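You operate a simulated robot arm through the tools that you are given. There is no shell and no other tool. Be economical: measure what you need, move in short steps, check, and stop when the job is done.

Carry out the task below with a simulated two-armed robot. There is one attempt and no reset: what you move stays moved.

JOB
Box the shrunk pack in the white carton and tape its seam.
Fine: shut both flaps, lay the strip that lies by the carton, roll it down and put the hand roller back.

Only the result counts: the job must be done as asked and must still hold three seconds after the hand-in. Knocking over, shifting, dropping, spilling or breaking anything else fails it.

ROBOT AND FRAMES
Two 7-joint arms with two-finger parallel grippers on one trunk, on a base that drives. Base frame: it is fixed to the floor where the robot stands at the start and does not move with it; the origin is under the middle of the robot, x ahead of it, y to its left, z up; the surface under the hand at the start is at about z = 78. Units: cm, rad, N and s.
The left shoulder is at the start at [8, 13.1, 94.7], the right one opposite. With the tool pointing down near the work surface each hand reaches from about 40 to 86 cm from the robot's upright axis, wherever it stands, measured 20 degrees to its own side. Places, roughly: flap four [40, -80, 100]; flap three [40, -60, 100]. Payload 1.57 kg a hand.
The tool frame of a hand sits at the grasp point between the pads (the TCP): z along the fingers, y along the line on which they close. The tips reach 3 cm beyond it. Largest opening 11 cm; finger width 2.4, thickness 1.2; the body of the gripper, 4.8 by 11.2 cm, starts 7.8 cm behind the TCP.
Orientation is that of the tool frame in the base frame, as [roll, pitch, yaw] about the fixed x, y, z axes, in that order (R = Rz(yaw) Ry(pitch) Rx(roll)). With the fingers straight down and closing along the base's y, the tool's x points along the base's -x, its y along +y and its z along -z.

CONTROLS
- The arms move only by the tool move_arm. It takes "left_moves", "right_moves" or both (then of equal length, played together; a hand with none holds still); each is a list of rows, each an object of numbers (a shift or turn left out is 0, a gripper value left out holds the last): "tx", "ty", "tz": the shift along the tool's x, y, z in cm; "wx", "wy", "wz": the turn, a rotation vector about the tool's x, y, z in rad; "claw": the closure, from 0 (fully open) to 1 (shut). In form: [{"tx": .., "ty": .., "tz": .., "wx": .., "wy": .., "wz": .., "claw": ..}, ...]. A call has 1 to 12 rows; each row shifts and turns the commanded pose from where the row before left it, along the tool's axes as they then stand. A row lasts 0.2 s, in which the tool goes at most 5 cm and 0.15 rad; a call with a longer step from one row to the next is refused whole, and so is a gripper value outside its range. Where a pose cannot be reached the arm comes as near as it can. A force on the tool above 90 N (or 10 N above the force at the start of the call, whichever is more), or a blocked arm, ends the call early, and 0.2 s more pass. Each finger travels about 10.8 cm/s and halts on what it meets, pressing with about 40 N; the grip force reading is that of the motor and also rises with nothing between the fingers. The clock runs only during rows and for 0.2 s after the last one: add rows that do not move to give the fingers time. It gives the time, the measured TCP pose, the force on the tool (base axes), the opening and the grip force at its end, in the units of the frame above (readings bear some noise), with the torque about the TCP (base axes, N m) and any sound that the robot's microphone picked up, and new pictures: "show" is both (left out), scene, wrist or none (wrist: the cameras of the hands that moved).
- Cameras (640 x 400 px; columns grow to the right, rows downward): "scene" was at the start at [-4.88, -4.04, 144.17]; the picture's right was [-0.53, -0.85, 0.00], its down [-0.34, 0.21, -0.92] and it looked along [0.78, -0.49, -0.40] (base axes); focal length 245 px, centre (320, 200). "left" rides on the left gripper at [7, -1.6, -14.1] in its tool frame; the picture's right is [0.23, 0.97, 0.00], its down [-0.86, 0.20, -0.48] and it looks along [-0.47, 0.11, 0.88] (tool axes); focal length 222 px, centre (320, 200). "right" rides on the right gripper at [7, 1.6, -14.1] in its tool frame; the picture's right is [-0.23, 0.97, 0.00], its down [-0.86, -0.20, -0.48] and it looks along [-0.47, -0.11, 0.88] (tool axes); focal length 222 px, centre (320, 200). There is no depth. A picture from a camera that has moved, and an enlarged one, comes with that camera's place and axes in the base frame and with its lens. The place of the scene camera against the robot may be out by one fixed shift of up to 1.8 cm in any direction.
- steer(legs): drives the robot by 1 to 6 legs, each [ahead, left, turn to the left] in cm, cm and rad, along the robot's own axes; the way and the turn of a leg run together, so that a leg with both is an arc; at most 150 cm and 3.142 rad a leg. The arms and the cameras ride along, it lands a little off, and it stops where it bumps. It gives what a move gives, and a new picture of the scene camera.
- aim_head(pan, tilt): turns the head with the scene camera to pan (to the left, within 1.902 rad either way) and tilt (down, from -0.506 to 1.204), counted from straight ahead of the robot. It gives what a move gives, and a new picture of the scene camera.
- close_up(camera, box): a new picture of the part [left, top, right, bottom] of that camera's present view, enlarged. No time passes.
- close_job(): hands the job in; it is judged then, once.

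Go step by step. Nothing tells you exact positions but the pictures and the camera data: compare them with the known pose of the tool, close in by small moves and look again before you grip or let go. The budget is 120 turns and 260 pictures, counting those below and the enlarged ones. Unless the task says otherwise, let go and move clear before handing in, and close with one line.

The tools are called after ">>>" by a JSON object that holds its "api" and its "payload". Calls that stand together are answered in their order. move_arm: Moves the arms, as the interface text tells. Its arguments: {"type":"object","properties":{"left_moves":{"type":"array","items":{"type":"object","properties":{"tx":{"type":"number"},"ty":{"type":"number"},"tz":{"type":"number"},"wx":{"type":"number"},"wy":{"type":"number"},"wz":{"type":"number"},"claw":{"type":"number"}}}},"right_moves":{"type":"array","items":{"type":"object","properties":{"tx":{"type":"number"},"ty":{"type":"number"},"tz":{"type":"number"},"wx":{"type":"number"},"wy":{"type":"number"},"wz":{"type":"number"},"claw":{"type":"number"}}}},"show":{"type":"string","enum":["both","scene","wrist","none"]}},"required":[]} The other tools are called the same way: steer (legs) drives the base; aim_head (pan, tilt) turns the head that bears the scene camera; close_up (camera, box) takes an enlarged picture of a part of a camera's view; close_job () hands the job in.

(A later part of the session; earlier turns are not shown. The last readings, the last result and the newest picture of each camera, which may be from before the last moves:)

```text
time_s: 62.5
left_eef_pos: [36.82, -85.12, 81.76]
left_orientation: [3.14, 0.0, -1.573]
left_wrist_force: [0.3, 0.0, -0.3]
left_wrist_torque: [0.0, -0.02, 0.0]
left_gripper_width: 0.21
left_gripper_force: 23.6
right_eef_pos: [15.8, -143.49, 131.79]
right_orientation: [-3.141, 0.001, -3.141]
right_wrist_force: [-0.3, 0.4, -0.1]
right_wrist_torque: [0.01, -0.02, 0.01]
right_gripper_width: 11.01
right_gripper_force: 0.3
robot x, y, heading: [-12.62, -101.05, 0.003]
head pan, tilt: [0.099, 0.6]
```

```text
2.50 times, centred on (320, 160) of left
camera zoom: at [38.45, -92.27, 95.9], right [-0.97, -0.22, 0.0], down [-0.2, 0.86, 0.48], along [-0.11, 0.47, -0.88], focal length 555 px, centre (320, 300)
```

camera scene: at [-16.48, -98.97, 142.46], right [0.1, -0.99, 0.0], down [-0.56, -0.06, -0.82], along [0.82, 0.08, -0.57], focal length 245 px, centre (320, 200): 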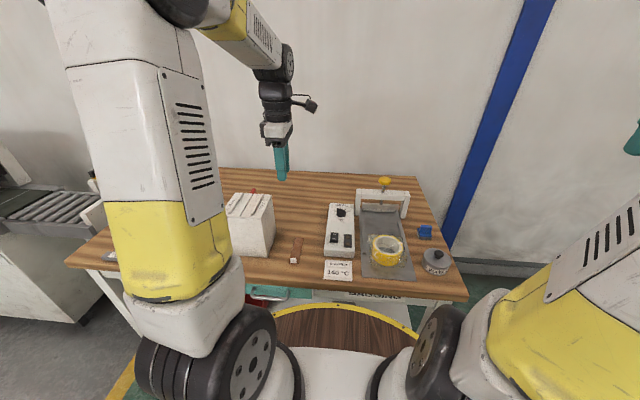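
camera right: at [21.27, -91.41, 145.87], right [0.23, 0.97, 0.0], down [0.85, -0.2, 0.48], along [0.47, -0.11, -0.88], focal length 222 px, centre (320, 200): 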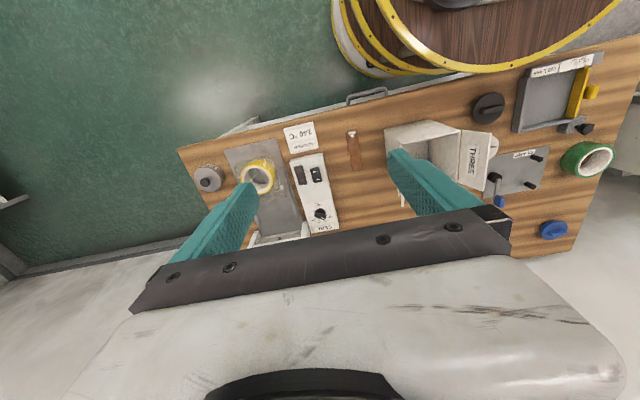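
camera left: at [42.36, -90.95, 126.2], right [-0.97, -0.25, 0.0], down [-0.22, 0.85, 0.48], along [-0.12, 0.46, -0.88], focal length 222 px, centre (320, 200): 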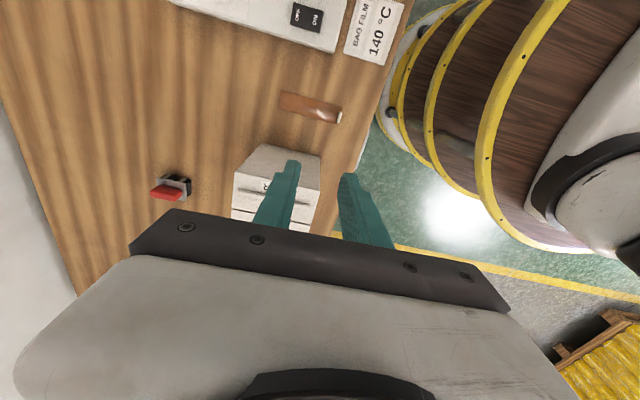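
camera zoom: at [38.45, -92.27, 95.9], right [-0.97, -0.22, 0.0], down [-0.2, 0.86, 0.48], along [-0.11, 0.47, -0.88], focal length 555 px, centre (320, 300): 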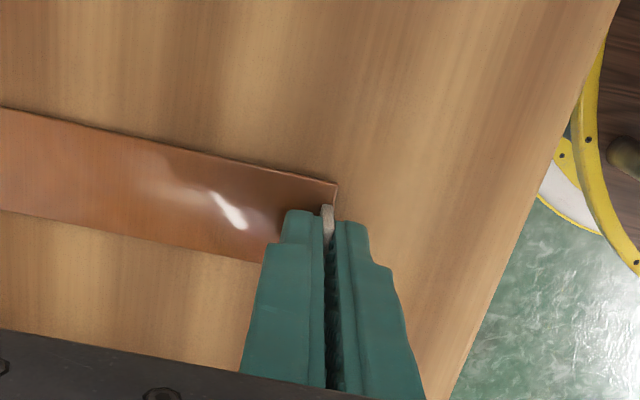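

The tab is gripped (0.21 cm). Lift.

>>> {"api": "move_arm", "payload": {"left_moves": [{"tz": -1}, {"tz": -1.5}, {"tz": -2.5}, {"tz": -3}, {"tz": -4}, {"tz": -4}, {"tz": -4}, {"tz": -4}, {}], "show": "both"}}

>>> {"api": "close_up", "payload": {"camera": "scene", "box": [200, 120, 360, 270]}}

```text
time_s: 64.5
left_eef_pos: [36.92, -85.17, 106.02]
left_orientation: [3.141, 0.0, -1.572]
left_wrist_force: [-0.1, -0.6, -0.1]
left_wrist_torque: [0.01, 0.03, -0.02]
left_gripper_width: 0.21
left_gripper_force: 23.5
right_eef_pos: [15.83, -143.29, 131.79]
right_orientation: [-3.141, 0.001, -3.141]
right_wrist_force: [0.1, 0.0, 0.2]
right_wrist_torque: [-0.01, -0.01, -0.01]
right_gripper_width: 11.0
right_gripper_force: 0.1
robot x, y, heading: [-12.66, -100.8, 0.002]
head pan, tilt: [0.099, 0.6]
camera scene: at [-16.48, -98.97, 142.46], right [0.1, -0.99, 0.0], down [-0.56, -0.06, -0.82], along [0.82, 0.08, -0.57], focal length 245 px, centre (320, 200)
camera left: at [38.57, -92.23, 120.07], right [-0.97, -0.23, 0.0], down [-0.2, 0.86, 0.48], along [-0.11, 0.47, -0.88], focal length 222 px, centre (320, 200)
```

scene: 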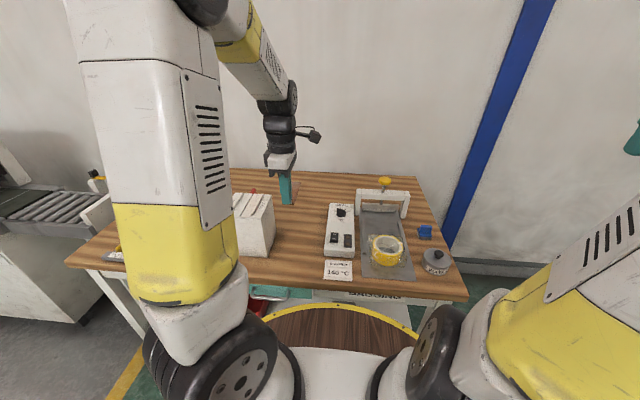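
left: 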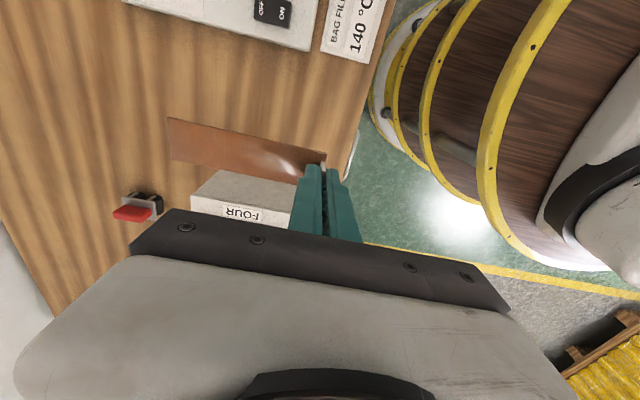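

```text
2.67 times, centred on (280, 195) of scene
camera zoom: at [-16.48, -98.97, 142.46], right [0.1, -0.99, 0.0], down [-0.56, -0.06, -0.82], along [0.82, 0.08, -0.57], focal length 654 px, centre (427, 213)
```

zoom: 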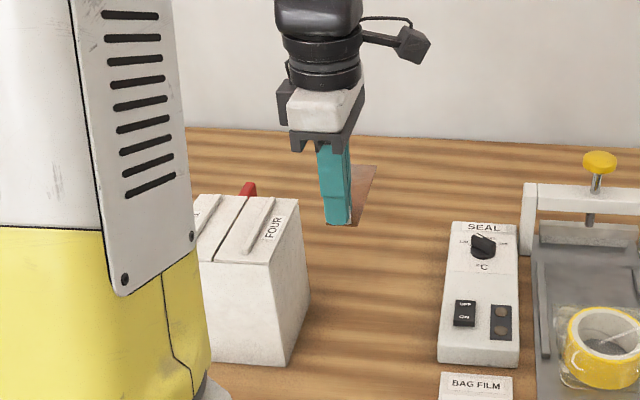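

The strip hangs level. Move it over the seam (y≈-69.55) with its near end at the carton's near edge.

>>> {"api": "move_arm", "payload": {"left_moves": [{"tx": -3, "ty": -0.5}, {"tx": -3.5, "ty": -0.5}, {"tx": -3.5, "ty": -0.5}, {"tx": -3, "ty": -0.45}, {"tx": -3}, {}, {"tz": 2}, {"tz": 1}, {}], "show": "none"}}

>>> {"api": "close_up", "payload": {"camera": "left", "box": [100, 60, 420, 240]}}

>>> {"api": "close_up", "payload": {"camera": "scene", "box": [200, 140, 320, 260]}}

```text
time_s: 66.5
left_eef_pos: [38.81, -69.26, 102.8]
left_orientation: [3.142, 0.001, -1.572]
left_wrist_force: [-0.3, 0.1, 0.7]
left_wrist_torque: [-0.02, 0.01, 0.01]
left_gripper_width: 0.21
left_gripper_force: 24.2
right_eef_pos: [15.76, -143.3, 131.82]
right_orientation: [3.142, 0.0, -3.139]
right_wrist_force: [0.3, 0.3, -0.2]
right_wrist_torque: [0.01, -0.01, 0.06]
right_gripper_width: 10.99
right_gripper_force: 0.1
robot x, y, heading: [-12.35, -100.88, 0.005]
head pan, tilt: [0.099, 0.6]
```

```text
2.00 times, centred on (260, 150) of left
camera zoom: at [40.45, -76.23, 116.84], right [-0.97, -0.23, 0.0], down [-0.2, 0.86, 0.48], along [-0.11, 0.47, -0.88], focal length 444 px, centre (440, 300)
```

zoom: 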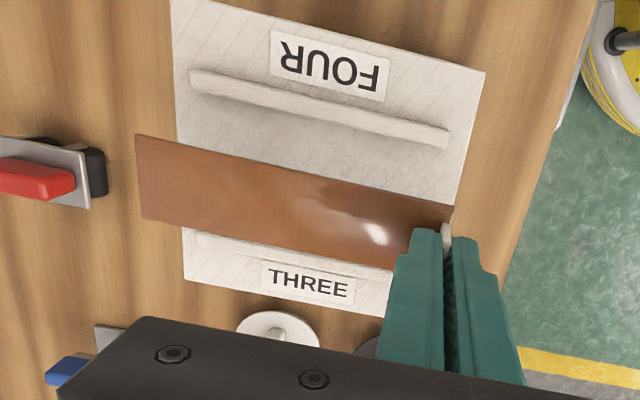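

```text
3.33 times, centred on (260, 200) of scene
camera zoom: at [-16.48, -98.97, 142.46], right [0.1, -0.99, 0.0], down [-0.56, -0.06, -0.82], along [0.82, 0.08, -0.57], focal length 818 px, centre (520, 200)
```

zoom: 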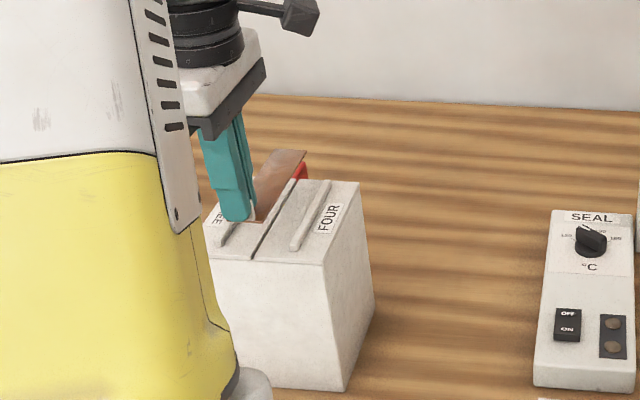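

Strip aligned within 0.2 cm of seam. Nudge and lower until contact.

>>> {"api": "move_arm", "payload": {"left_moves": [{"tx": 0.2, "tz": 1}, {"tz": 1}, {"tz": 0.5}, {"tz": 0.3}, {}], "show": "none"}}

>>> {"api": "close_up", "payload": {"camera": "left", "box": [100, 60, 420, 240]}}

>>> {"api": "close_up", "payload": {"camera": "scene", "box": [230, 160, 310, 240]}}

```text
time_s: 67.7
left_eef_pos: [38.93, -69.33, 100.05]
left_orientation: [-3.141, 0.0, -1.575]
left_wrist_force: [0.2, -0.1, 0.0]
left_wrist_torque: [0.01, 0.01, -0.01]
left_gripper_width: 0.22
left_gripper_force: 24.2
right_eef_pos: [15.74, -143.2, 131.87]
right_orientation: [3.141, 0.0, -3.138]
right_wrist_force: [-0.2, -0.2, -0.1]
right_wrist_torque: [0.03, 0.01, 0.01]
right_gripper_width: 10.99
right_gripper_force: 0.0
robot x, y, heading: [-12.24, -100.91, -0.001]
head pan, tilt: [0.099, 0.6]
```

```text
2.00 times, centred on (260, 150) of left
camera zoom: at [40.56, -76.38, 114.1], right [-0.97, -0.22, 0.0], down [-0.2, 0.86, 0.48], along [-0.11, 0.47, -0.88], focal length 444 px, centre (440, 300)
```

zoom: 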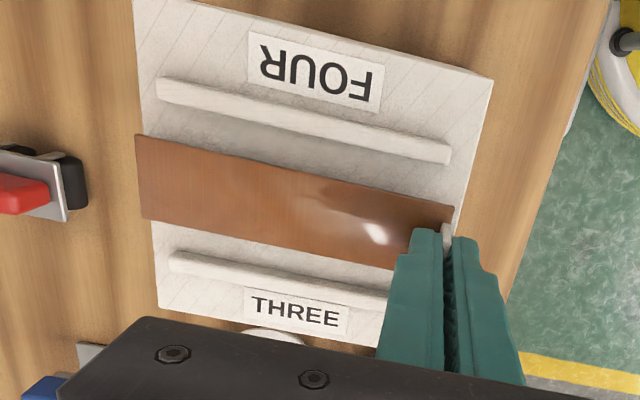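

```text
5.00 times, centred on (270, 200) of scene
camera zoom: at [-16.48, -98.97, 142.46], right [0.1, -0.99, 0.0], down [-0.56, -0.06, -0.82], along [0.82, 0.08, -0.57], focal length 1227 px, centre (570, 200)
```

zoom: 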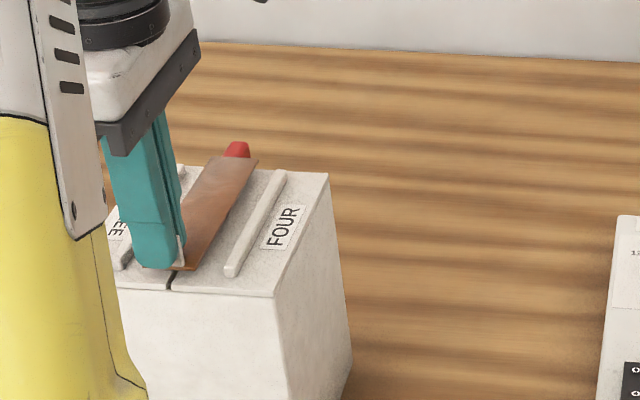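

Still hovering about 1 cm. Lower further in small steps.

>>> {"api": "move_arm", "payload": {"left_moves": [{"tz": 0.3}, {"tz": 0.3}, {"tz": 0.3}, {}], "show": "none"}}

>>> {"api": "close_up", "payload": {"camera": "left", "box": [100, 60, 420, 240]}}

>>> {"api": "close_up", "payload": {"camera": "scene", "box": [230, 160, 310, 240]}}

```text
time_s: 68.7
left_eef_pos: [38.96, -69.38, 99.24]
left_orientation: [3.141, 0.0, -1.571]
left_wrist_force: [-0.4, -0.3, 4.6]
left_wrist_torque: [0.0, 0.0, -0.03]
left_gripper_width: 0.23
left_gripper_force: 23.8
right_eef_pos: [15.71, -143.28, 131.74]
right_orientation: [-3.141, -0.002, -3.14]
right_wrist_force: [0.8, -0.4, 0.2]
right_wrist_torque: [0.02, -0.01, 0.01]
right_gripper_width: 11.0
right_gripper_force: 0.1
robot x, y, heading: [-12.45, -100.36, 0.004]
head pan, tilt: [0.099, 0.6]
```

```text
2.00 times, centred on (260, 150) of left
camera zoom: at [40.54, -76.41, 113.24], right [-0.97, -0.22, 0.0], down [-0.2, 0.86, 0.48], along [-0.11, 0.47, -0.88], focal length 444 px, centre (440, 300)
```

zoom: 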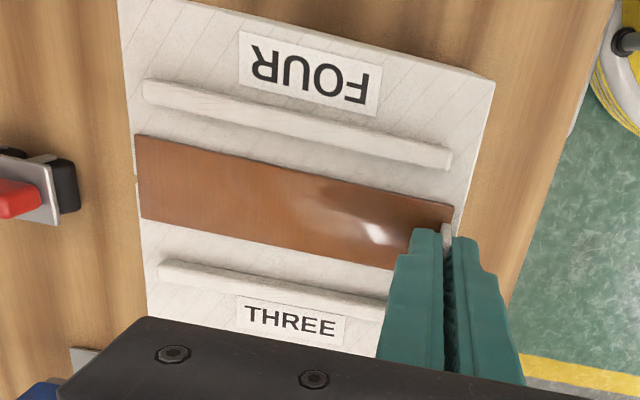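

```text
5.00 times, centred on (270, 200) of scene
camera zoom: at [-16.49, -98.97, 142.46], right [0.1, -0.99, 0.0], down [-0.56, -0.06, -0.83], along [0.82, 0.08, -0.56], focal length 1227 px, centre (570, 200)
```

zoom: 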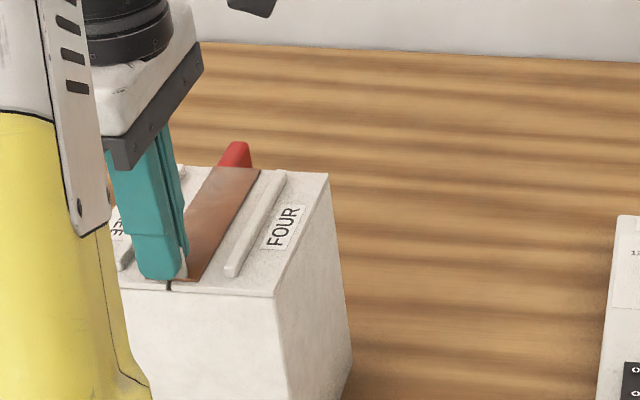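

The strip is in contact and centred on the seam. Release the tab and lift clear.

>>> {"api": "move_arm", "payload": {"left_moves": [{"tz": 0.1}, {"claw": 0.85}, {"claw": 0.75}, {}, {"tz": -2}, {"tz": -3}, {"tz": -4}, {"tz": -4}, {}], "show": "none"}}

>>> {"api": "close_up", "payload": {"camera": "left", "box": [100, 60, 420, 240]}}

>>> {"api": "close_up", "payload": {"camera": "scene", "box": [230, 160, 310, 240]}}

```text
time_s: 70.7
left_eef_pos: [38.81, -69.61, 112.24]
left_orientation: [3.141, 0.001, -1.574]
left_wrist_force: [0.2, 0.7, 0.5]
left_wrist_torque: [0.0, 0.0, -0.01]
left_gripper_width: 2.75
left_gripper_force: 0.1
right_eef_pos: [15.75, -143.36, 131.83]
right_orientation: [3.141, 0.0, -3.139]
right_wrist_force: [-0.4, 0.1, 0.3]
right_wrist_torque: [-0.01, 0.0, -0.01]
right_gripper_width: 11.0
right_gripper_force: 0.1
robot x, y, heading: [-12.21, -100.71, -0.0]
head pan, tilt: [0.099, 0.6]
```

```text
2.00 times, centred on (260, 150) of left
camera zoom: at [40.39, -76.6, 126.32], right [-0.97, -0.22, 0.0], down [-0.2, 0.86, 0.48], along [-0.11, 0.47, -0.88], focal length 444 px, centre (440, 300)
```

zoom: 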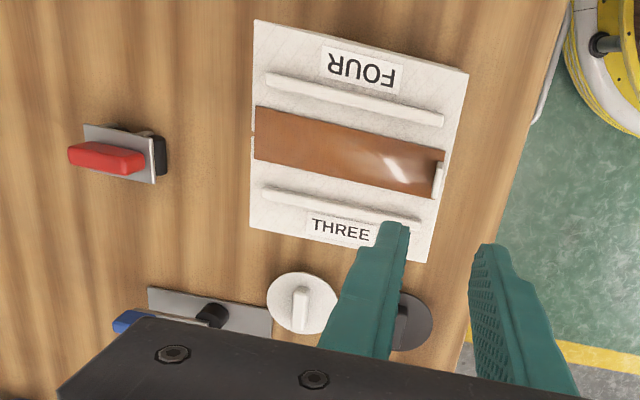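

```text
5.00 times, centred on (270, 200) of scene
camera zoom: at [-16.48, -98.97, 142.46], right [0.1, -0.99, 0.0], down [-0.56, -0.06, -0.82], along [0.82, 0.08, -0.57], focal length 1227 px, centre (570, 200)
```

zoom: 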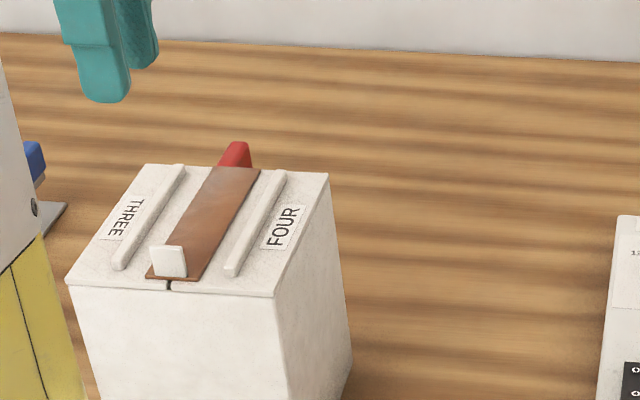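

The strip lies along the seam. Now the hand roller behind the carton: drive forward/left and turn the hand back to neutral to view it.

>>> {"api": "steer", "payload": {"legs": [[12, 16, 0]]}}

>>> {"api": "move_arm", "payload": {"left_moves": [{"wz": 0.143, "tz": -1}, {"wz": 0.143, "tz": -1}, {"wz": 0.143}, {"wz": 0.143}, {"wz": 0.143}, {"wz": 0.143}, {"wz": 0.143}, {"wz": 0.143}, {"wz": 0.143}, {"wz": 0.143}, {"wz": 0.141}, {}], "show": "both"}}

```text
time_s: 72.2
left_eef_pos: [50.79, -53.19, 112.24]
left_orientation: [3.141, 0.0, -1.571]
left_wrist_force: [0.6, 0.1, 0.2]
left_wrist_torque: [-0.02, -0.02, 0.04]
left_gripper_width: 2.72
left_gripper_force: 0.1
right_eef_pos: [27.9, -126.96, 131.82]
right_orientation: [-3.141, 0.001, -3.139]
right_wrist_force: [0.4, -0.3, 0.0]
right_wrist_torque: [0.02, 0.0, -0.01]
right_gripper_width: 10.99
right_gripper_force: 0.1
robot x, y, heading: [-0.76, -84.44, 0.002]
head pan, tilt: [0.099, 0.6]
camera scene: at [-4.45, -82.76, 142.46], right [0.1, -0.99, 0.0], down [-0.56, -0.06, -0.83], along [0.82, 0.08, -0.56], focal length 245 px, centre (320, 200)
```

scene: 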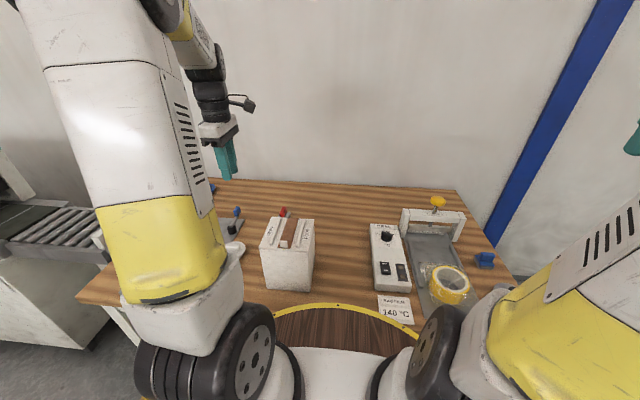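

```text
time_s: 74.8
left_eef_pos: [50.71, -53.34, 114.22]
left_orientation: [-3.141, 0.0, 3.14]
left_wrist_force: [-0.1, 0.5, 0.2]
left_wrist_torque: [0.03, -0.04, -0.01]
left_gripper_width: 2.73
left_gripper_force: 0.0
right_eef_pos: [27.97, -127.1, 131.86]
right_orientation: [3.14, 0.001, -3.137]
right_wrist_force: [0.3, 0.0, -0.4]
right_wrist_torque: [-0.01, 0.01, 0.04]
right_gripper_width: 10.99
right_gripper_force: 0.0
robot x, y, heading: [-0.65, -84.07, 0.003]
head pan, tilt: [0.099, 0.6]
camera scene: at [-4.44, -82.74, 142.46], right [0.1, -0.99, 0.0], down [-0.56, -0.06, -0.82], along [0.82, 0.08, -0.57], focal length 245 px, centre (320, 200)
camera left: at [43.82, -54.96, 128.27], right [-0.22, 0.97, 0.0], down [0.86, 0.2, 0.48], along [0.47, 0.11, -0.88], focal length 222 px, centre (320, 200)
```

scene: 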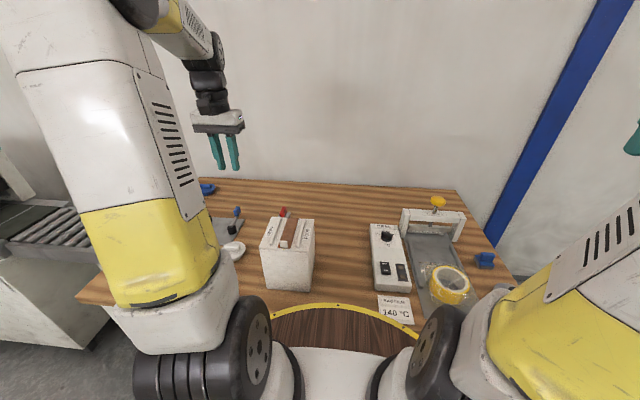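
left: 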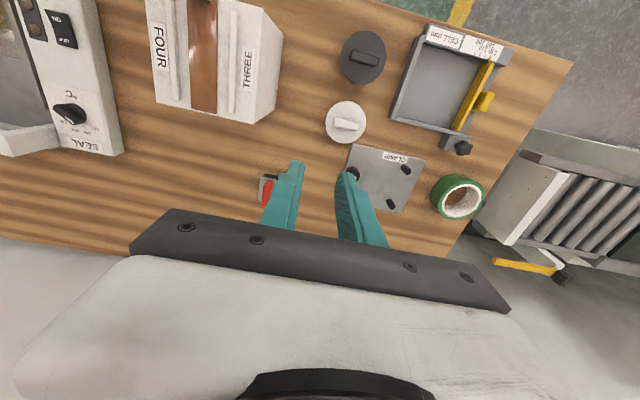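

>>> {"api": "move_arm", "payload": {"left_moves": [{"ty": -3, "tx": -1.5}, {"ty": -3, "tx": -1.5}, {"ty": -3, "tx": -1.5}, {}, {}], "show": "none"}}

>>> {"api": "close_up", "payload": {"camera": "left", "box": [220, 120, 420, 230]}}

>>> {"api": "close_up", "payload": {"camera": "scene", "box": [240, 190, 330, 250]}}

```text
time_s: 76.0
left_eef_pos: [55.38, -62.21, 114.18]
left_orientation: [-3.14, 0.001, 3.141]
left_wrist_force: [-0.4, -0.3, 0.6]
left_wrist_torque: [0.0, 0.04, 0.02]
left_gripper_width: 2.76
left_gripper_force: 0.0
right_eef_pos: [27.84, -127.0, 131.86]
right_orientation: [3.14, -0.001, -3.138]
right_wrist_force: [-0.7, 0.2, 0.2]
right_wrist_torque: [-0.01, 0.04, 0.01]
right_gripper_width: 11.0
right_gripper_force: 0.0
robot x, y, heading: [-0.36, -84.63, 0.003]
head pan, tilt: [0.099, 0.6]
```

```text
3.20 times, centred on (320, 175) of left
camera zoom: at [48.43, -63.94, 128.2], right [-0.23, 0.97, 0.0], down [0.86, 0.2, 0.48], along [0.47, 0.11, -0.88], focal length 711 px, centre (320, 280)
```

zoom: 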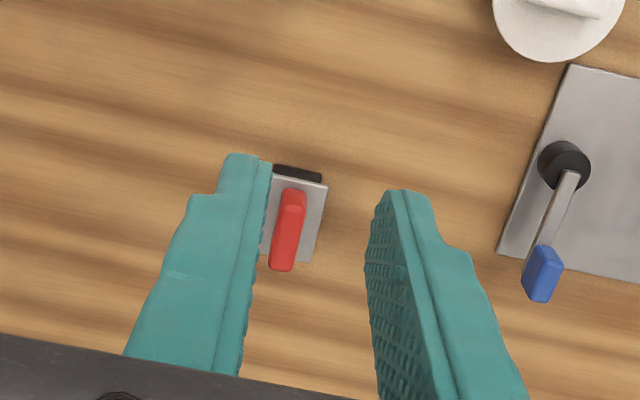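

```text
6.67 times, centred on (285, 220) of scene
camera zoom: at [-4.44, -82.75, 142.46], right [0.1, -0.99, 0.0], down [-0.56, -0.06, -0.82], along [0.82, 0.08, -0.57], focal length 1636 px, centre (553, 67)
```

zoom: 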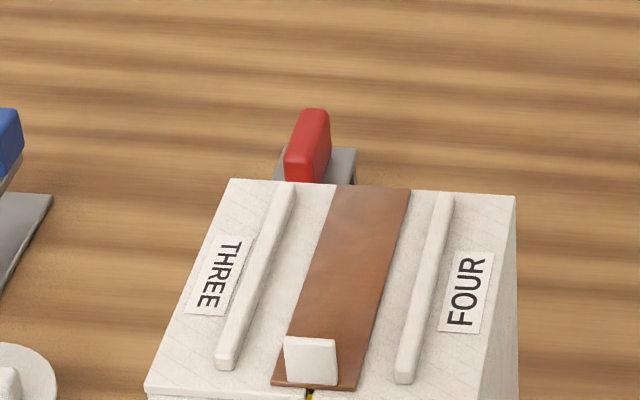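

The roller's red handle (long along x, thin in y) sits around [68.5, -61.3]. Move above it for a closer look.

>>> {"api": "move_arm", "payload": {"left_moves": [{"tx": -4, "ty": 0.4, "claw": 0.55}, {"tx": -4, "ty": 0.4}, {"tx": -4}, {"tz": 4}, {"tz": 4}, {}, {}], "show": "none"}}

>>> {"api": "close_up", "payload": {"camera": "left", "box": [200, 60, 440, 220]}}

>>> {"api": "aim_head", "payload": {"pan": 0.35, "tilt": 0.5}}

>>> {"api": "close_up", "payload": {"camera": "scene", "box": [320, 180, 440, 260]}}

```text
time_s: 77.7
left_eef_pos: [67.33, -61.5, 106.19]
left_orientation: [3.141, 0.0, 3.141]
left_wrist_force: [0.2, -0.4, -0.4]
left_wrist_torque: [0.0, 0.0, -0.01]
left_gripper_width: 4.95
left_gripper_force: 0.2
right_eef_pos: [27.88, -127.11, 131.72]
right_orientation: [3.141, -0.001, -3.139]
right_wrist_force: [-0.4, -0.5, -0.3]
right_wrist_torque: [0.01, -0.02, -0.01]
right_gripper_width: 11.01
right_gripper_force: 0.1
robot x, y, heading: [-0.09, -84.62, -0.0]
head pan, tilt: [0.099, 0.6]
```

```text
2.50 times, centred on (320, 140) of left
camera zoom: at [60.4, -63.2, 120.27], right [-0.23, 0.97, 0.0], down [0.86, 0.2, 0.48], along [0.47, 0.11, -0.88], focal length 555 px, centre (320, 350)
```

zoom: 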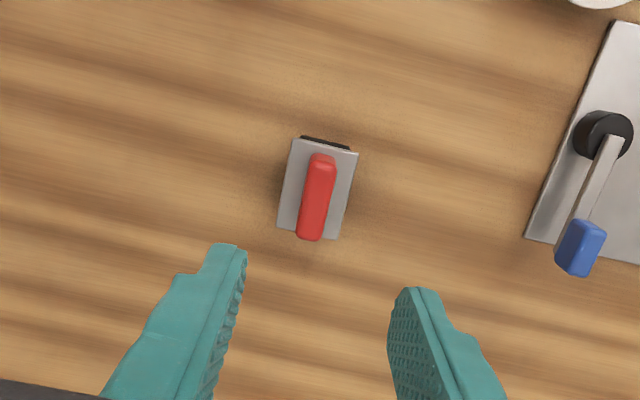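

```text
time_s: 78.4
left_eef_pos: [67.3, -61.58, 106.2]
left_orientation: [-3.14, 0.001, 3.14]
left_wrist_force: [1.2, -1.0, -0.8]
left_wrist_torque: [0.0, 0.04, 0.0]
left_gripper_width: 4.92
left_gripper_force: 0.1
right_eef_pos: [27.91, -127.03, 131.74]
right_orientation: [-3.141, -0.001, -3.138]
right_wrist_force: [0.4, -0.2, 0.5]
right_wrist_torque: [-0.01, 0.01, 0.0]
right_gripper_width: 11.01
right_gripper_force: 0.0
robot x, y, heading: [-0.58, -84.45, 0.002]
head pan, tilt: [0.351, 0.499]
camera scene: at [-4.69, -80.5, 143.37], right [0.35, -0.94, 0.0], down [-0.45, -0.17, -0.88], along [0.82, 0.3, -0.48], focal length 245 px, centre (320, 200)
```

scene: 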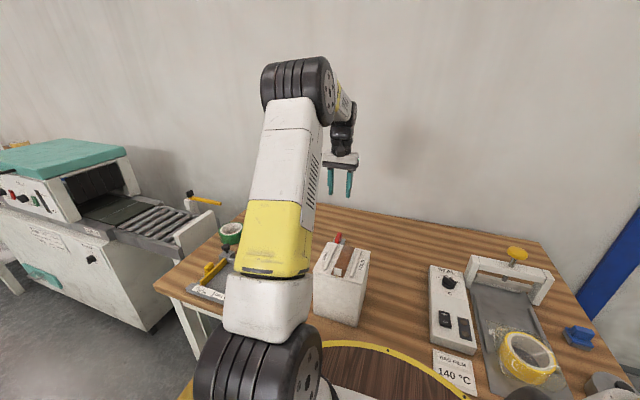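

```text
5.00 times, centred on (380, 220) of scene
camera zoom: at [-4.69, -80.5, 143.37], right [0.35, -0.94, 0.0], down [-0.45, -0.17, -0.88], along [0.82, 0.3, -0.48], focal length 1227 px, centre (20, 100)
```

zoom: 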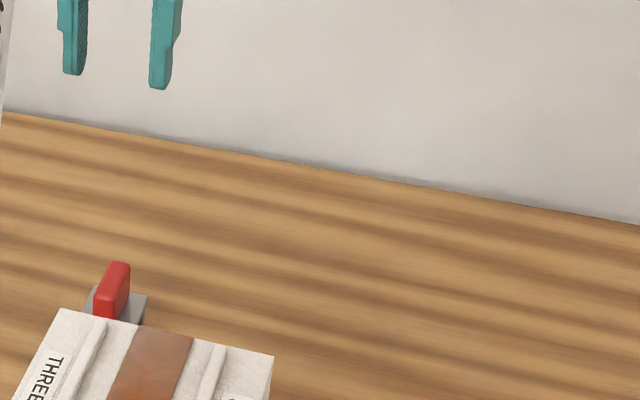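

The handle spans x≈66.6–71.4, y≈-61.5, top z≈84, 1.7 thick. Descend around it.

>>> {"api": "move_arm", "payload": {"left_moves": [{"tx": -1.7}, {"tz": 4}, {"tz": 4}, {"tz": 4}, {"tz": 4}, {"tz": 3}, {}], "show": "none"}}

>>> {"api": "close_up", "payload": {"camera": "left", "box": [200, 80, 440, 240]}}

>>> {"api": "close_up", "payload": {"camera": "scene", "box": [300, 180, 400, 260]}}

```text
time_s: 80.0
left_eef_pos: [69.17, -61.48, 87.27]
left_orientation: [3.138, -0.002, 3.14]
left_wrist_force: [-0.1, 0.5, 0.1]
left_wrist_torque: [-0.02, 0.01, 0.0]
left_gripper_width: 4.96
left_gripper_force: 0.1
right_eef_pos: [27.98, -126.98, 131.79]
right_orientation: [3.141, 0.001, -3.138]
right_wrist_force: [1.1, -0.1, -0.3]
right_wrist_torque: [0.0, 0.01, 0.0]
right_gripper_width: 11.0
right_gripper_force: 0.1
robot x, y, heading: [-0.43, -84.41, 0.002]
head pan, tilt: [0.351, 0.499]
```

```text
2.50 times, centred on (320, 160) of left
camera zoom: at [62.1, -63.24, 101.33], right [-0.23, 0.97, 0.0], down [0.86, 0.2, 0.48], along [0.47, 0.11, -0.88], focal length 555 px, centre (320, 300)
```

zoom: 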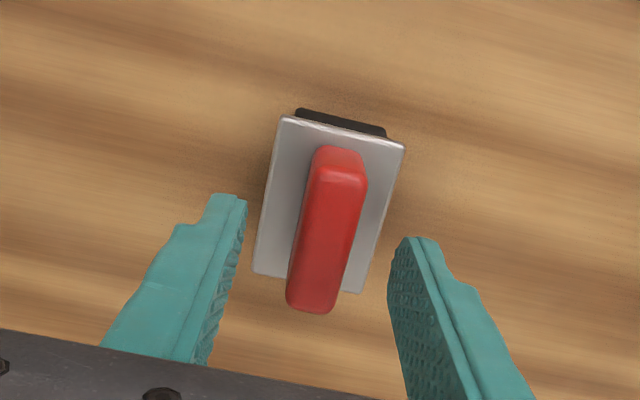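

```text
5.00 times, centred on (350, 220) of scene
camera zoom: at [-4.69, -80.5, 143.37], right [0.35, -0.94, 0.0], down [-0.45, -0.17, -0.88], along [0.82, 0.3, -0.48], focal length 1227 px, centre (170, 100)
```

zoom: 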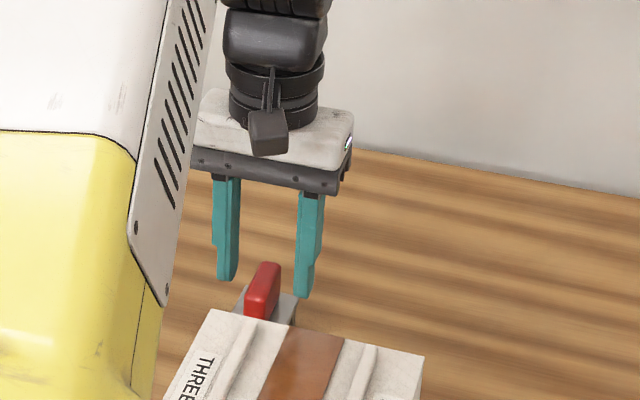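

Handle is centred between the fingers. Lower and grip.

>>> {"api": "move_arm", "payload": {"left_moves": [{"tx": 0.4, "tz": 1.2}, {"tz": 1.2}, {}, {"claw": 0.7}, {"claw": 0.85}, {"claw": 1.0}, {}, {}], "show": "none"}}

>>> {"api": "close_up", "payload": {"camera": "left", "box": [200, 80, 440, 240]}}

>>> {"api": "close_up", "payload": {"camera": "scene", "box": [300, 180, 400, 260]}}

```text
time_s: 81.8
left_eef_pos: [68.55, -61.46, 84.83]
left_orientation: [-3.141, 0.001, -3.14]
left_wrist_force: [0.3, 0.5, -0.7]
left_wrist_torque: [0.03, -0.04, 0.03]
left_gripper_width: 1.75
left_gripper_force: 32.1
right_eef_pos: [27.92, -126.98, 131.84]
right_orientation: [-3.141, 0.0, -3.138]
right_wrist_force: [0.1, 0.2, -0.6]
right_wrist_torque: [0.0, 0.04, 0.01]
right_gripper_width: 11.0
right_gripper_force: 0.1
robot x, y, heading: [-0.75, -84.85, 0.003]
head pan, tilt: [0.351, 0.499]
```

```text
2.50 times, centred on (320, 160) of left
camera zoom: at [61.65, -63.15, 98.92], right [-0.23, 0.97, 0.0], down [0.86, 0.2, 0.48], along [0.47, 0.11, -0.88], focal length 555 px, centre (320, 300)
```

zoom: 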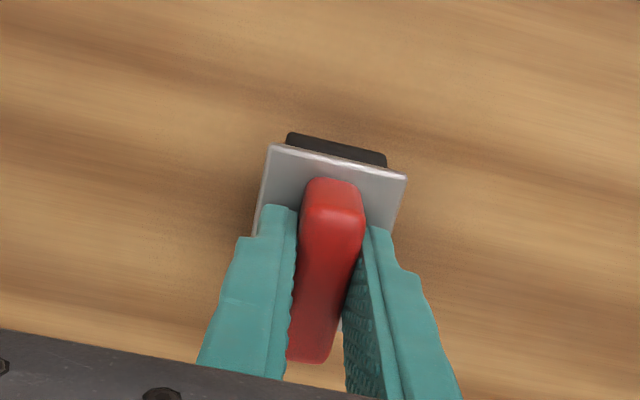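

```text
5.00 times, centred on (350, 220) of scene
camera zoom: at [-4.69, -80.49, 143.37], right [0.35, -0.94, 0.0], down [-0.45, -0.17, -0.88], along [0.82, 0.3, -0.48], focal length 1227 px, centre (170, 100)
```

zoom: 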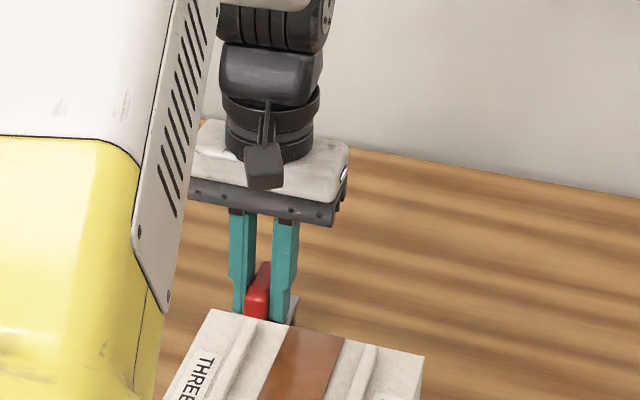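

Gripped (1.75 cm); home pose noted: TCP [68.6, -61.5, 84.8]. Lift and look at the roller underside from the scene camera.

>>> {"api": "move_arm", "payload": {"left_moves": [{"tz": -1}, {"tz": -2}, {"tz": -3}, {"tz": -4}, {"tz": -4}, {"tz": -4}, {"tz": -4}, {"tz": -3}, {}], "show": "none"}}

>>> {"api": "close_up", "payload": {"camera": "scene", "box": [300, 150, 400, 250]}}

>>> {"api": "close_up", "payload": {"camera": "left", "box": [200, 0, 440, 240]}}

```text
time_s: 83.8
left_eef_pos: [68.61, -61.5, 109.68]
left_orientation: [-3.14, 0.001, 3.142]
left_wrist_force: [-0.3, 0.3, -2.0]
left_wrist_torque: [0.02, -0.01, 0.0]
left_gripper_width: 1.74
left_gripper_force: 32.3
right_eef_pos: [27.98, -127.11, 131.81]
right_orientation: [3.141, 0.0, -3.138]
right_wrist_force: [-0.1, 0.0, 1.0]
right_wrist_torque: [0.01, 0.03, 0.0]
right_gripper_width: 10.99
right_gripper_force: 0.1
robot x, y, heading: [-0.53, -84.76, 0.003]
head pan, tilt: [0.351, 0.499]
```

```text
4.00 times, centred on (350, 200) of scene
camera zoom: at [-4.69, -80.5, 143.37], right [0.35, -0.94, 0.0], down [-0.45, -0.17, -0.88], along [0.82, 0.3, -0.48], focal length 982 px, centre (200, 200)
```

zoom: 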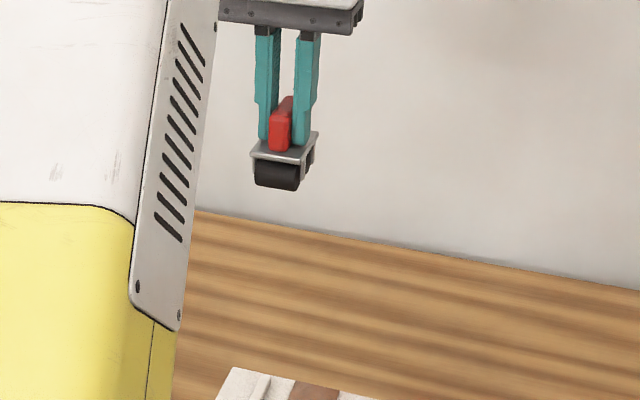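

```text
1.67 times, centred on (320, 120) of left
camera zoom: at [61.71, -63.21, 123.85], right [-0.23, 0.97, 0.0], down [0.86, 0.2, 0.48], along [0.47, 0.11, -0.88], focal length 370 px, centre (320, 333)
```

zoom: 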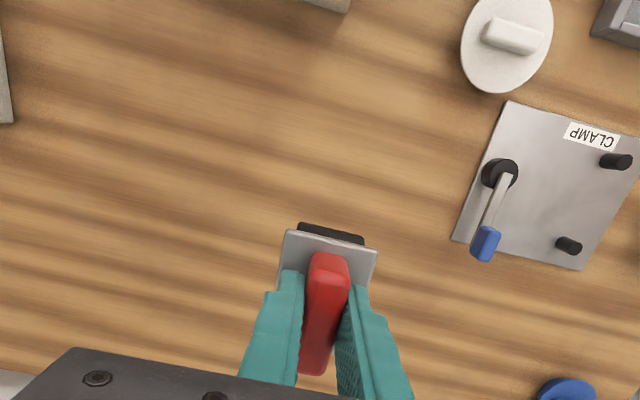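

It is a front black roller under the plate (maybe two). Move over the far end of the strip, above the seam.

>>> {"api": "move_arm", "payload": {"left_moves": [{"tx": 3.3, "ty": -1.6}, {"tx": 3.3, "ty": -1.6}, {"tx": 3.3, "ty": -1.6}, {"tx": 3.3, "ty": -1.6}, {"tx": 3.3, "ty": -1.7}, {}, {"tz": 3}, {"tz": 2}, {}], "show": "none"}}

>>> {"api": "close_up", "payload": {"camera": "scene", "box": [290, 180, 390, 270]}}

>>> {"api": "close_up", "payload": {"camera": "left", "box": [180, 0, 460, 240]}}

```text
time_s: 85.8
left_eef_pos: [52.07, -69.42, 104.91]
left_orientation: [-3.141, 0.001, 3.142]
left_wrist_force: [-0.6, 0.0, -1.7]
left_wrist_torque: [-0.01, 0.05, 0.0]
left_gripper_width: 1.73
left_gripper_force: 32.6
right_eef_pos: [27.87, -126.92, 131.89]
right_orientation: [3.141, 0.0, -3.138]
right_wrist_force: [-0.8, 0.5, 0.5]
right_wrist_torque: [0.02, 0.0, -0.02]
right_gripper_width: 11.01
right_gripper_force: 0.1
robot x, y, heading: [-0.51, -84.55, 0.008]
head pan, tilt: [0.351, 0.499]
```

```text
4.44 times, centred on (340, 225) of scene
camera zoom: at [-4.69, -80.5, 143.37], right [0.35, -0.94, 0.0], down [-0.45, -0.17, -0.88], along [0.82, 0.3, -0.48], focal length 1091 px, centre (231, 89)
```

zoom: 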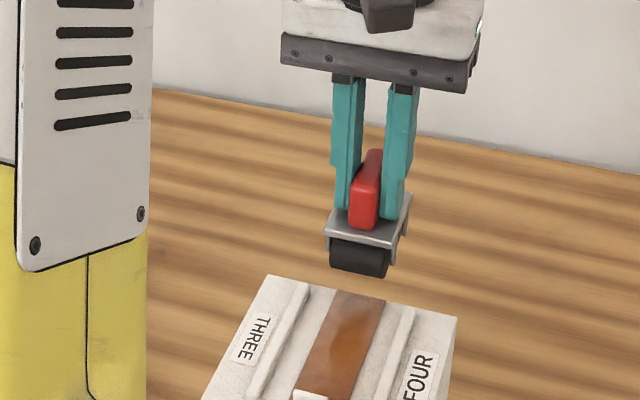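

```text
1.67 times, centred on (320, 120) of left
camera zoom: at [45.06, -71.14, 119.02], right [-0.23, 0.97, 0.0], down [0.86, 0.2, 0.48], along [0.47, 0.11, -0.88], focal length 370 px, centre (320, 333)
```

zoom: 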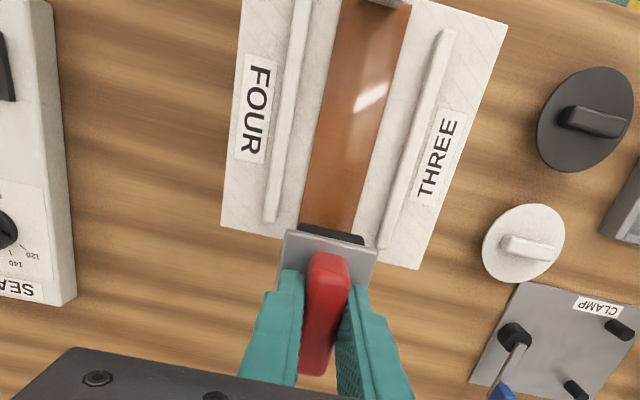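

Roller lined up with the seam at the far end. Lower until it presses.

>>> {"api": "move_arm", "payload": {"left_moves": [{"tx": 0.6, "tz": 1.3}, {"tz": 0.7}, {"tz": 0.4}, {"tz": 0.3}, {"tz": 0.2}, {}], "show": "none"}}

>>> {"api": "close_up", "payload": {"camera": "scene", "box": [290, 180, 390, 270]}}

```text
time_s: 87.2
left_eef_pos: [51.55, -69.63, 102.1]
left_orientation: [3.141, 0.007, 3.141]
left_wrist_force: [0.4, 0.5, 49.7]
left_wrist_torque: [0.03, 0.67, 0.02]
left_gripper_width: 1.74
left_gripper_force: 32.4
right_eef_pos: [27.77, -127.07, 131.82]
right_orientation: [3.142, 0.002, -3.138]
right_wrist_force: [1.0, 0.6, -0.1]
right_wrist_torque: [0.02, -0.03, 0.0]
right_gripper_width: 11.01
right_gripper_force: 0.1
robot x, y, heading: [-0.51, -84.38, 0.002]
head pan, tilt: [0.351, 0.499]
```

```text
4.44 times, centred on (340, 225) of scene
camera zoom: at [-4.81, -80.53, 143.37], right [0.35, -0.94, 0.0], down [-0.45, -0.17, -0.88], along [0.82, 0.3, -0.48], focal length 1091 px, centre (231, 89)
```

zoom: 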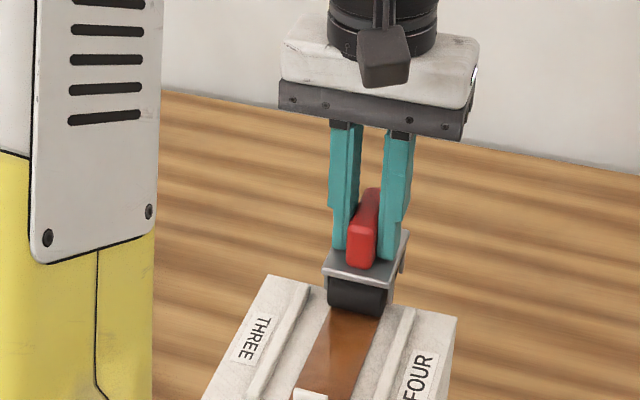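

Contact at ~50 N; ease to a moderate press and roll toward the near end.

>>> {"api": "move_arm", "payload": {"left_moves": [{"tz": -0.22}, {"tx": 0.9}, {"tx": 0.9}, {"tx": 0.9}, {"tx": 0.9}, {"tx": 0.9}, {}], "show": "none"}}

>>> {"api": "close_up", "payload": {"camera": "scene", "box": [290, 180, 390, 270]}}

>>> {"api": "close_up", "payload": {"camera": "left", "box": [180, 0, 460, 240]}}

```text
time_s: 88.8
left_eef_pos: [46.99, -69.58, 102.28]
left_orientation: [-3.141, 0.004, -3.14]
left_wrist_force: [-0.2, 1.3, 53.8]
left_wrist_torque: [0.13, 0.02, 0.02]
left_gripper_width: 1.72
left_gripper_force: 32.3
right_eef_pos: [27.89, -127.13, 131.82]
right_orientation: [-3.141, 0.001, -3.138]
right_wrist_force: [-0.1, -0.2, 0.5]
right_wrist_torque: [0.0, -0.04, 0.03]
right_gripper_width: 10.99
right_gripper_force: 0.1
robot x, y, heading: [-0.22, -84.61, 0.001]
head pan, tilt: [0.351, 0.499]
```

```text
4.44 times, centred on (340, 225) of scene
camera zoom: at [-4.82, -80.53, 143.37], right [0.35, -0.94, 0.0], down [-0.45, -0.17, -0.88], along [0.82, 0.3, -0.48], focal length 1091 px, centre (231, 89)
```

zoom: 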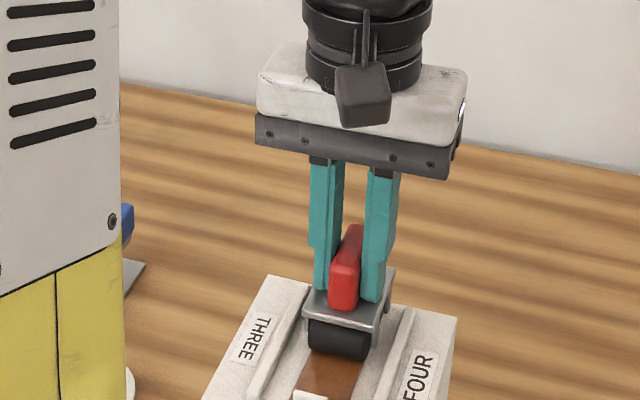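

```text
1.67 times, centred on (320, 120) of left
camera zoom: at [39.94, -71.32, 116.27], right [-0.23, 0.97, 0.0], down [0.85, 0.2, 0.48], along [0.47, 0.11, -0.88], focal length 370 px, centre (320, 333)
```

zoom: 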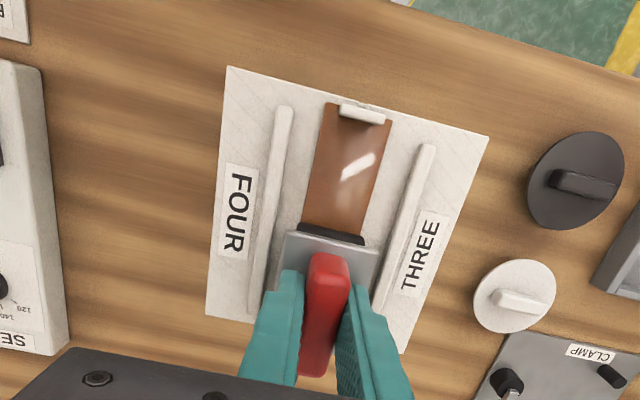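

Carton steady. Continue rolling to the tab, slightly lighter.

>>> {"api": "move_arm", "payload": {"left_moves": [{"tz": -0.15}, {"tx": 0.9}, {"tx": 0.9}, {"tx": 0.9}, {"tx": 0.9}, {"tx": 0.8}, {"tx": 0.6}, {}], "show": "none"}}

>>> {"api": "close_up", "payload": {"camera": "left", "box": [180, 0, 460, 240]}}

>>> {"api": "close_up", "payload": {"camera": "scene", "box": [280, 180, 390, 280]}}

```text
time_s: 90.6
left_eef_pos: [41.97, -69.65, 102.31]
left_orientation: [3.141, 0.001, 3.14]
left_wrist_force: [0.0, -1.9, 32.1]
left_wrist_torque: [-0.1, -0.34, -0.02]
left_gripper_width: 1.75
left_gripper_force: 32.4
right_eef_pos: [27.89, -127.05, 131.82]
right_orientation: [-3.14, 0.0, -3.137]
right_wrist_force: [-0.4, 0.3, 0.7]
right_wrist_torque: [0.01, -0.01, -0.02]
right_gripper_width: 10.98
right_gripper_force: 0.0
robot x, y, heading: [-0.98, -84.32, 0.003]
head pan, tilt: [0.351, 0.499]
```

```text
1.67 times, centred on (320, 120) of left
camera zoom: at [34.93, -71.25, 116.34], right [-0.23, 0.97, 0.0], down [0.85, 0.2, 0.48], along [0.47, 0.11, -0.88], focal length 370 px, centre (320, 333)
```

zoom: 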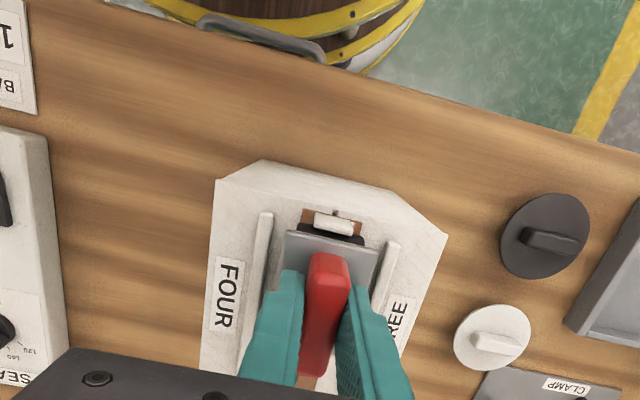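

```text
4.00 times, centred on (335, 230) of scene
camera zoom: at [-4.77, -80.53, 143.37], right [0.35, -0.94, 0.0], down [-0.45, -0.17, -0.88], along [0.82, 0.3, -0.48], focal length 982 px, centre (260, 80)
```

zoom: 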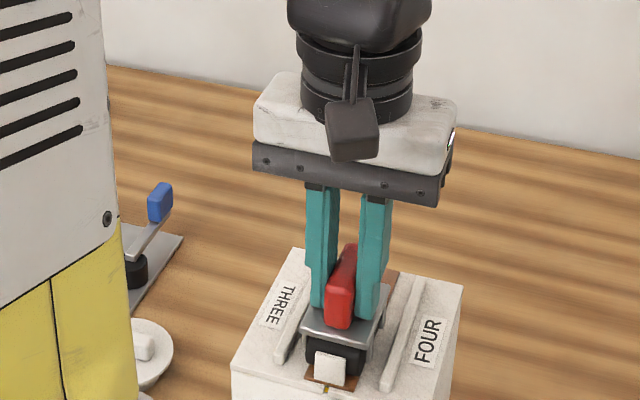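

At the tab. Press briefly, then roll back to the far end.

>>> {"api": "move_arm", "payload": {"left_moves": [{"tz": 0.15}, {}, {"tx": -0.9}, {"tx": -0.9}, {"tx": -0.9}, {"tx": -0.9}, {"tx": -0.9}, {"tx": -0.9}, {"tx": -0.9}, {"tx": -0.9}, {"tx": -0.9}, {}], "show": "none"}}

>>> {"api": "move_arm", "payload": {"left_moves": [{"tz": -1}, {"tz": -3}, {"tz": -3}, {}], "show": "none"}}

>>> {"api": "close_up", "payload": {"camera": "left", "box": [180, 0, 460, 240]}}

>>> {"api": "close_up", "payload": {"camera": "scene", "box": [280, 180, 390, 280]}}

```text
time_s: 93.2
left_eef_pos: [50.02, -69.55, 102.31]
left_orientation: [3.14, 0.0, -3.141]
left_wrist_force: [0.0, 0.3, 32.6]
left_wrist_torque: [0.01, 0.46, -0.02]
left_gripper_width: 1.75
left_gripper_force: 32.1
right_eef_pos: [27.83, -127.01, 131.85]
right_orientation: [-3.141, 0.0, -3.138]
right_wrist_force: [-0.6, 0.9, 0.6]
right_wrist_torque: [-0.02, 0.01, 0.0]
right_gripper_width: 11.0
right_gripper_force: 0.1
robot x, y, heading: [-0.46, -84.75, 0.003]
head pan, tilt: [0.351, 0.499]
```

```text
time_s: 94.2
left_eef_pos: [50.04, -69.59, 109.09]
left_orientation: [3.141, 0.001, -3.141]
left_wrist_force: [0.8, -0.5, -0.5]
left_wrist_torque: [0.0, 0.01, 0.0]
left_gripper_width: 1.76
left_gripper_force: 32.2
right_eef_pos: [27.9, -126.98, 131.83]
right_orientation: [3.14, 0.0, -3.139]
right_wrist_force: [0.4, -0.3, 0.7]
right_wrist_torque: [-0.01, -0.03, 0.01]
right_gripper_width: 11.04
right_gripper_force: 0.0
robot x, y, heading: [-0.15, -84.75, 0.007]
head pan, tilt: [0.351, 0.499]
```

```text
1.67 times, centred on (320, 120) of left
camera zoom: at [43.22, -71.26, 123.25], right [-0.23, 0.97, 0.0], down [0.86, 0.2, 0.48], along [0.47, 0.11, -0.88], focal length 370 px, centre (320, 333)
```

zoom: 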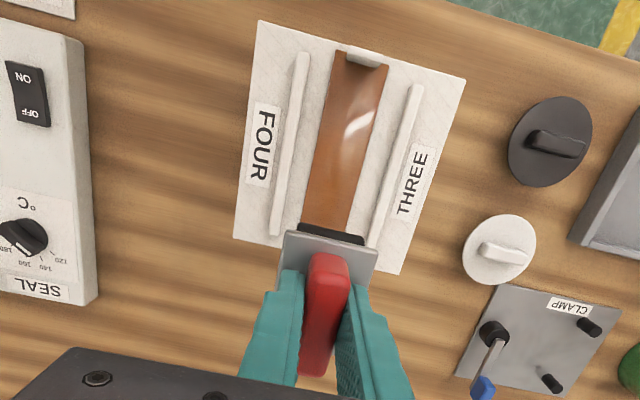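

```text
4.00 times, centred on (335, 230) of scene
camera zoom: at [-4.69, -80.5, 143.37], right [0.35, -0.94, 0.0], down [-0.45, -0.17, -0.88], along [0.82, 0.3, -0.48], focal length 982 px, centre (260, 80)
```

zoom: 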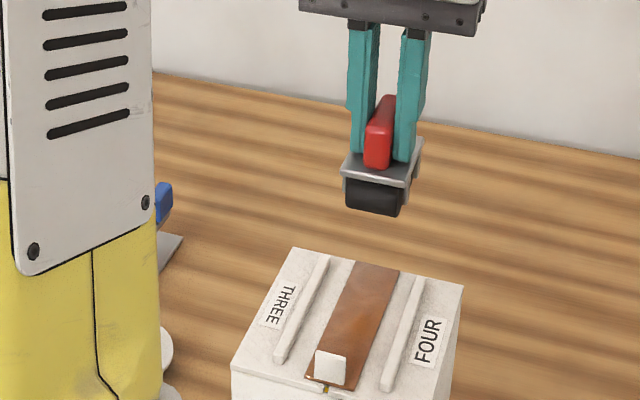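

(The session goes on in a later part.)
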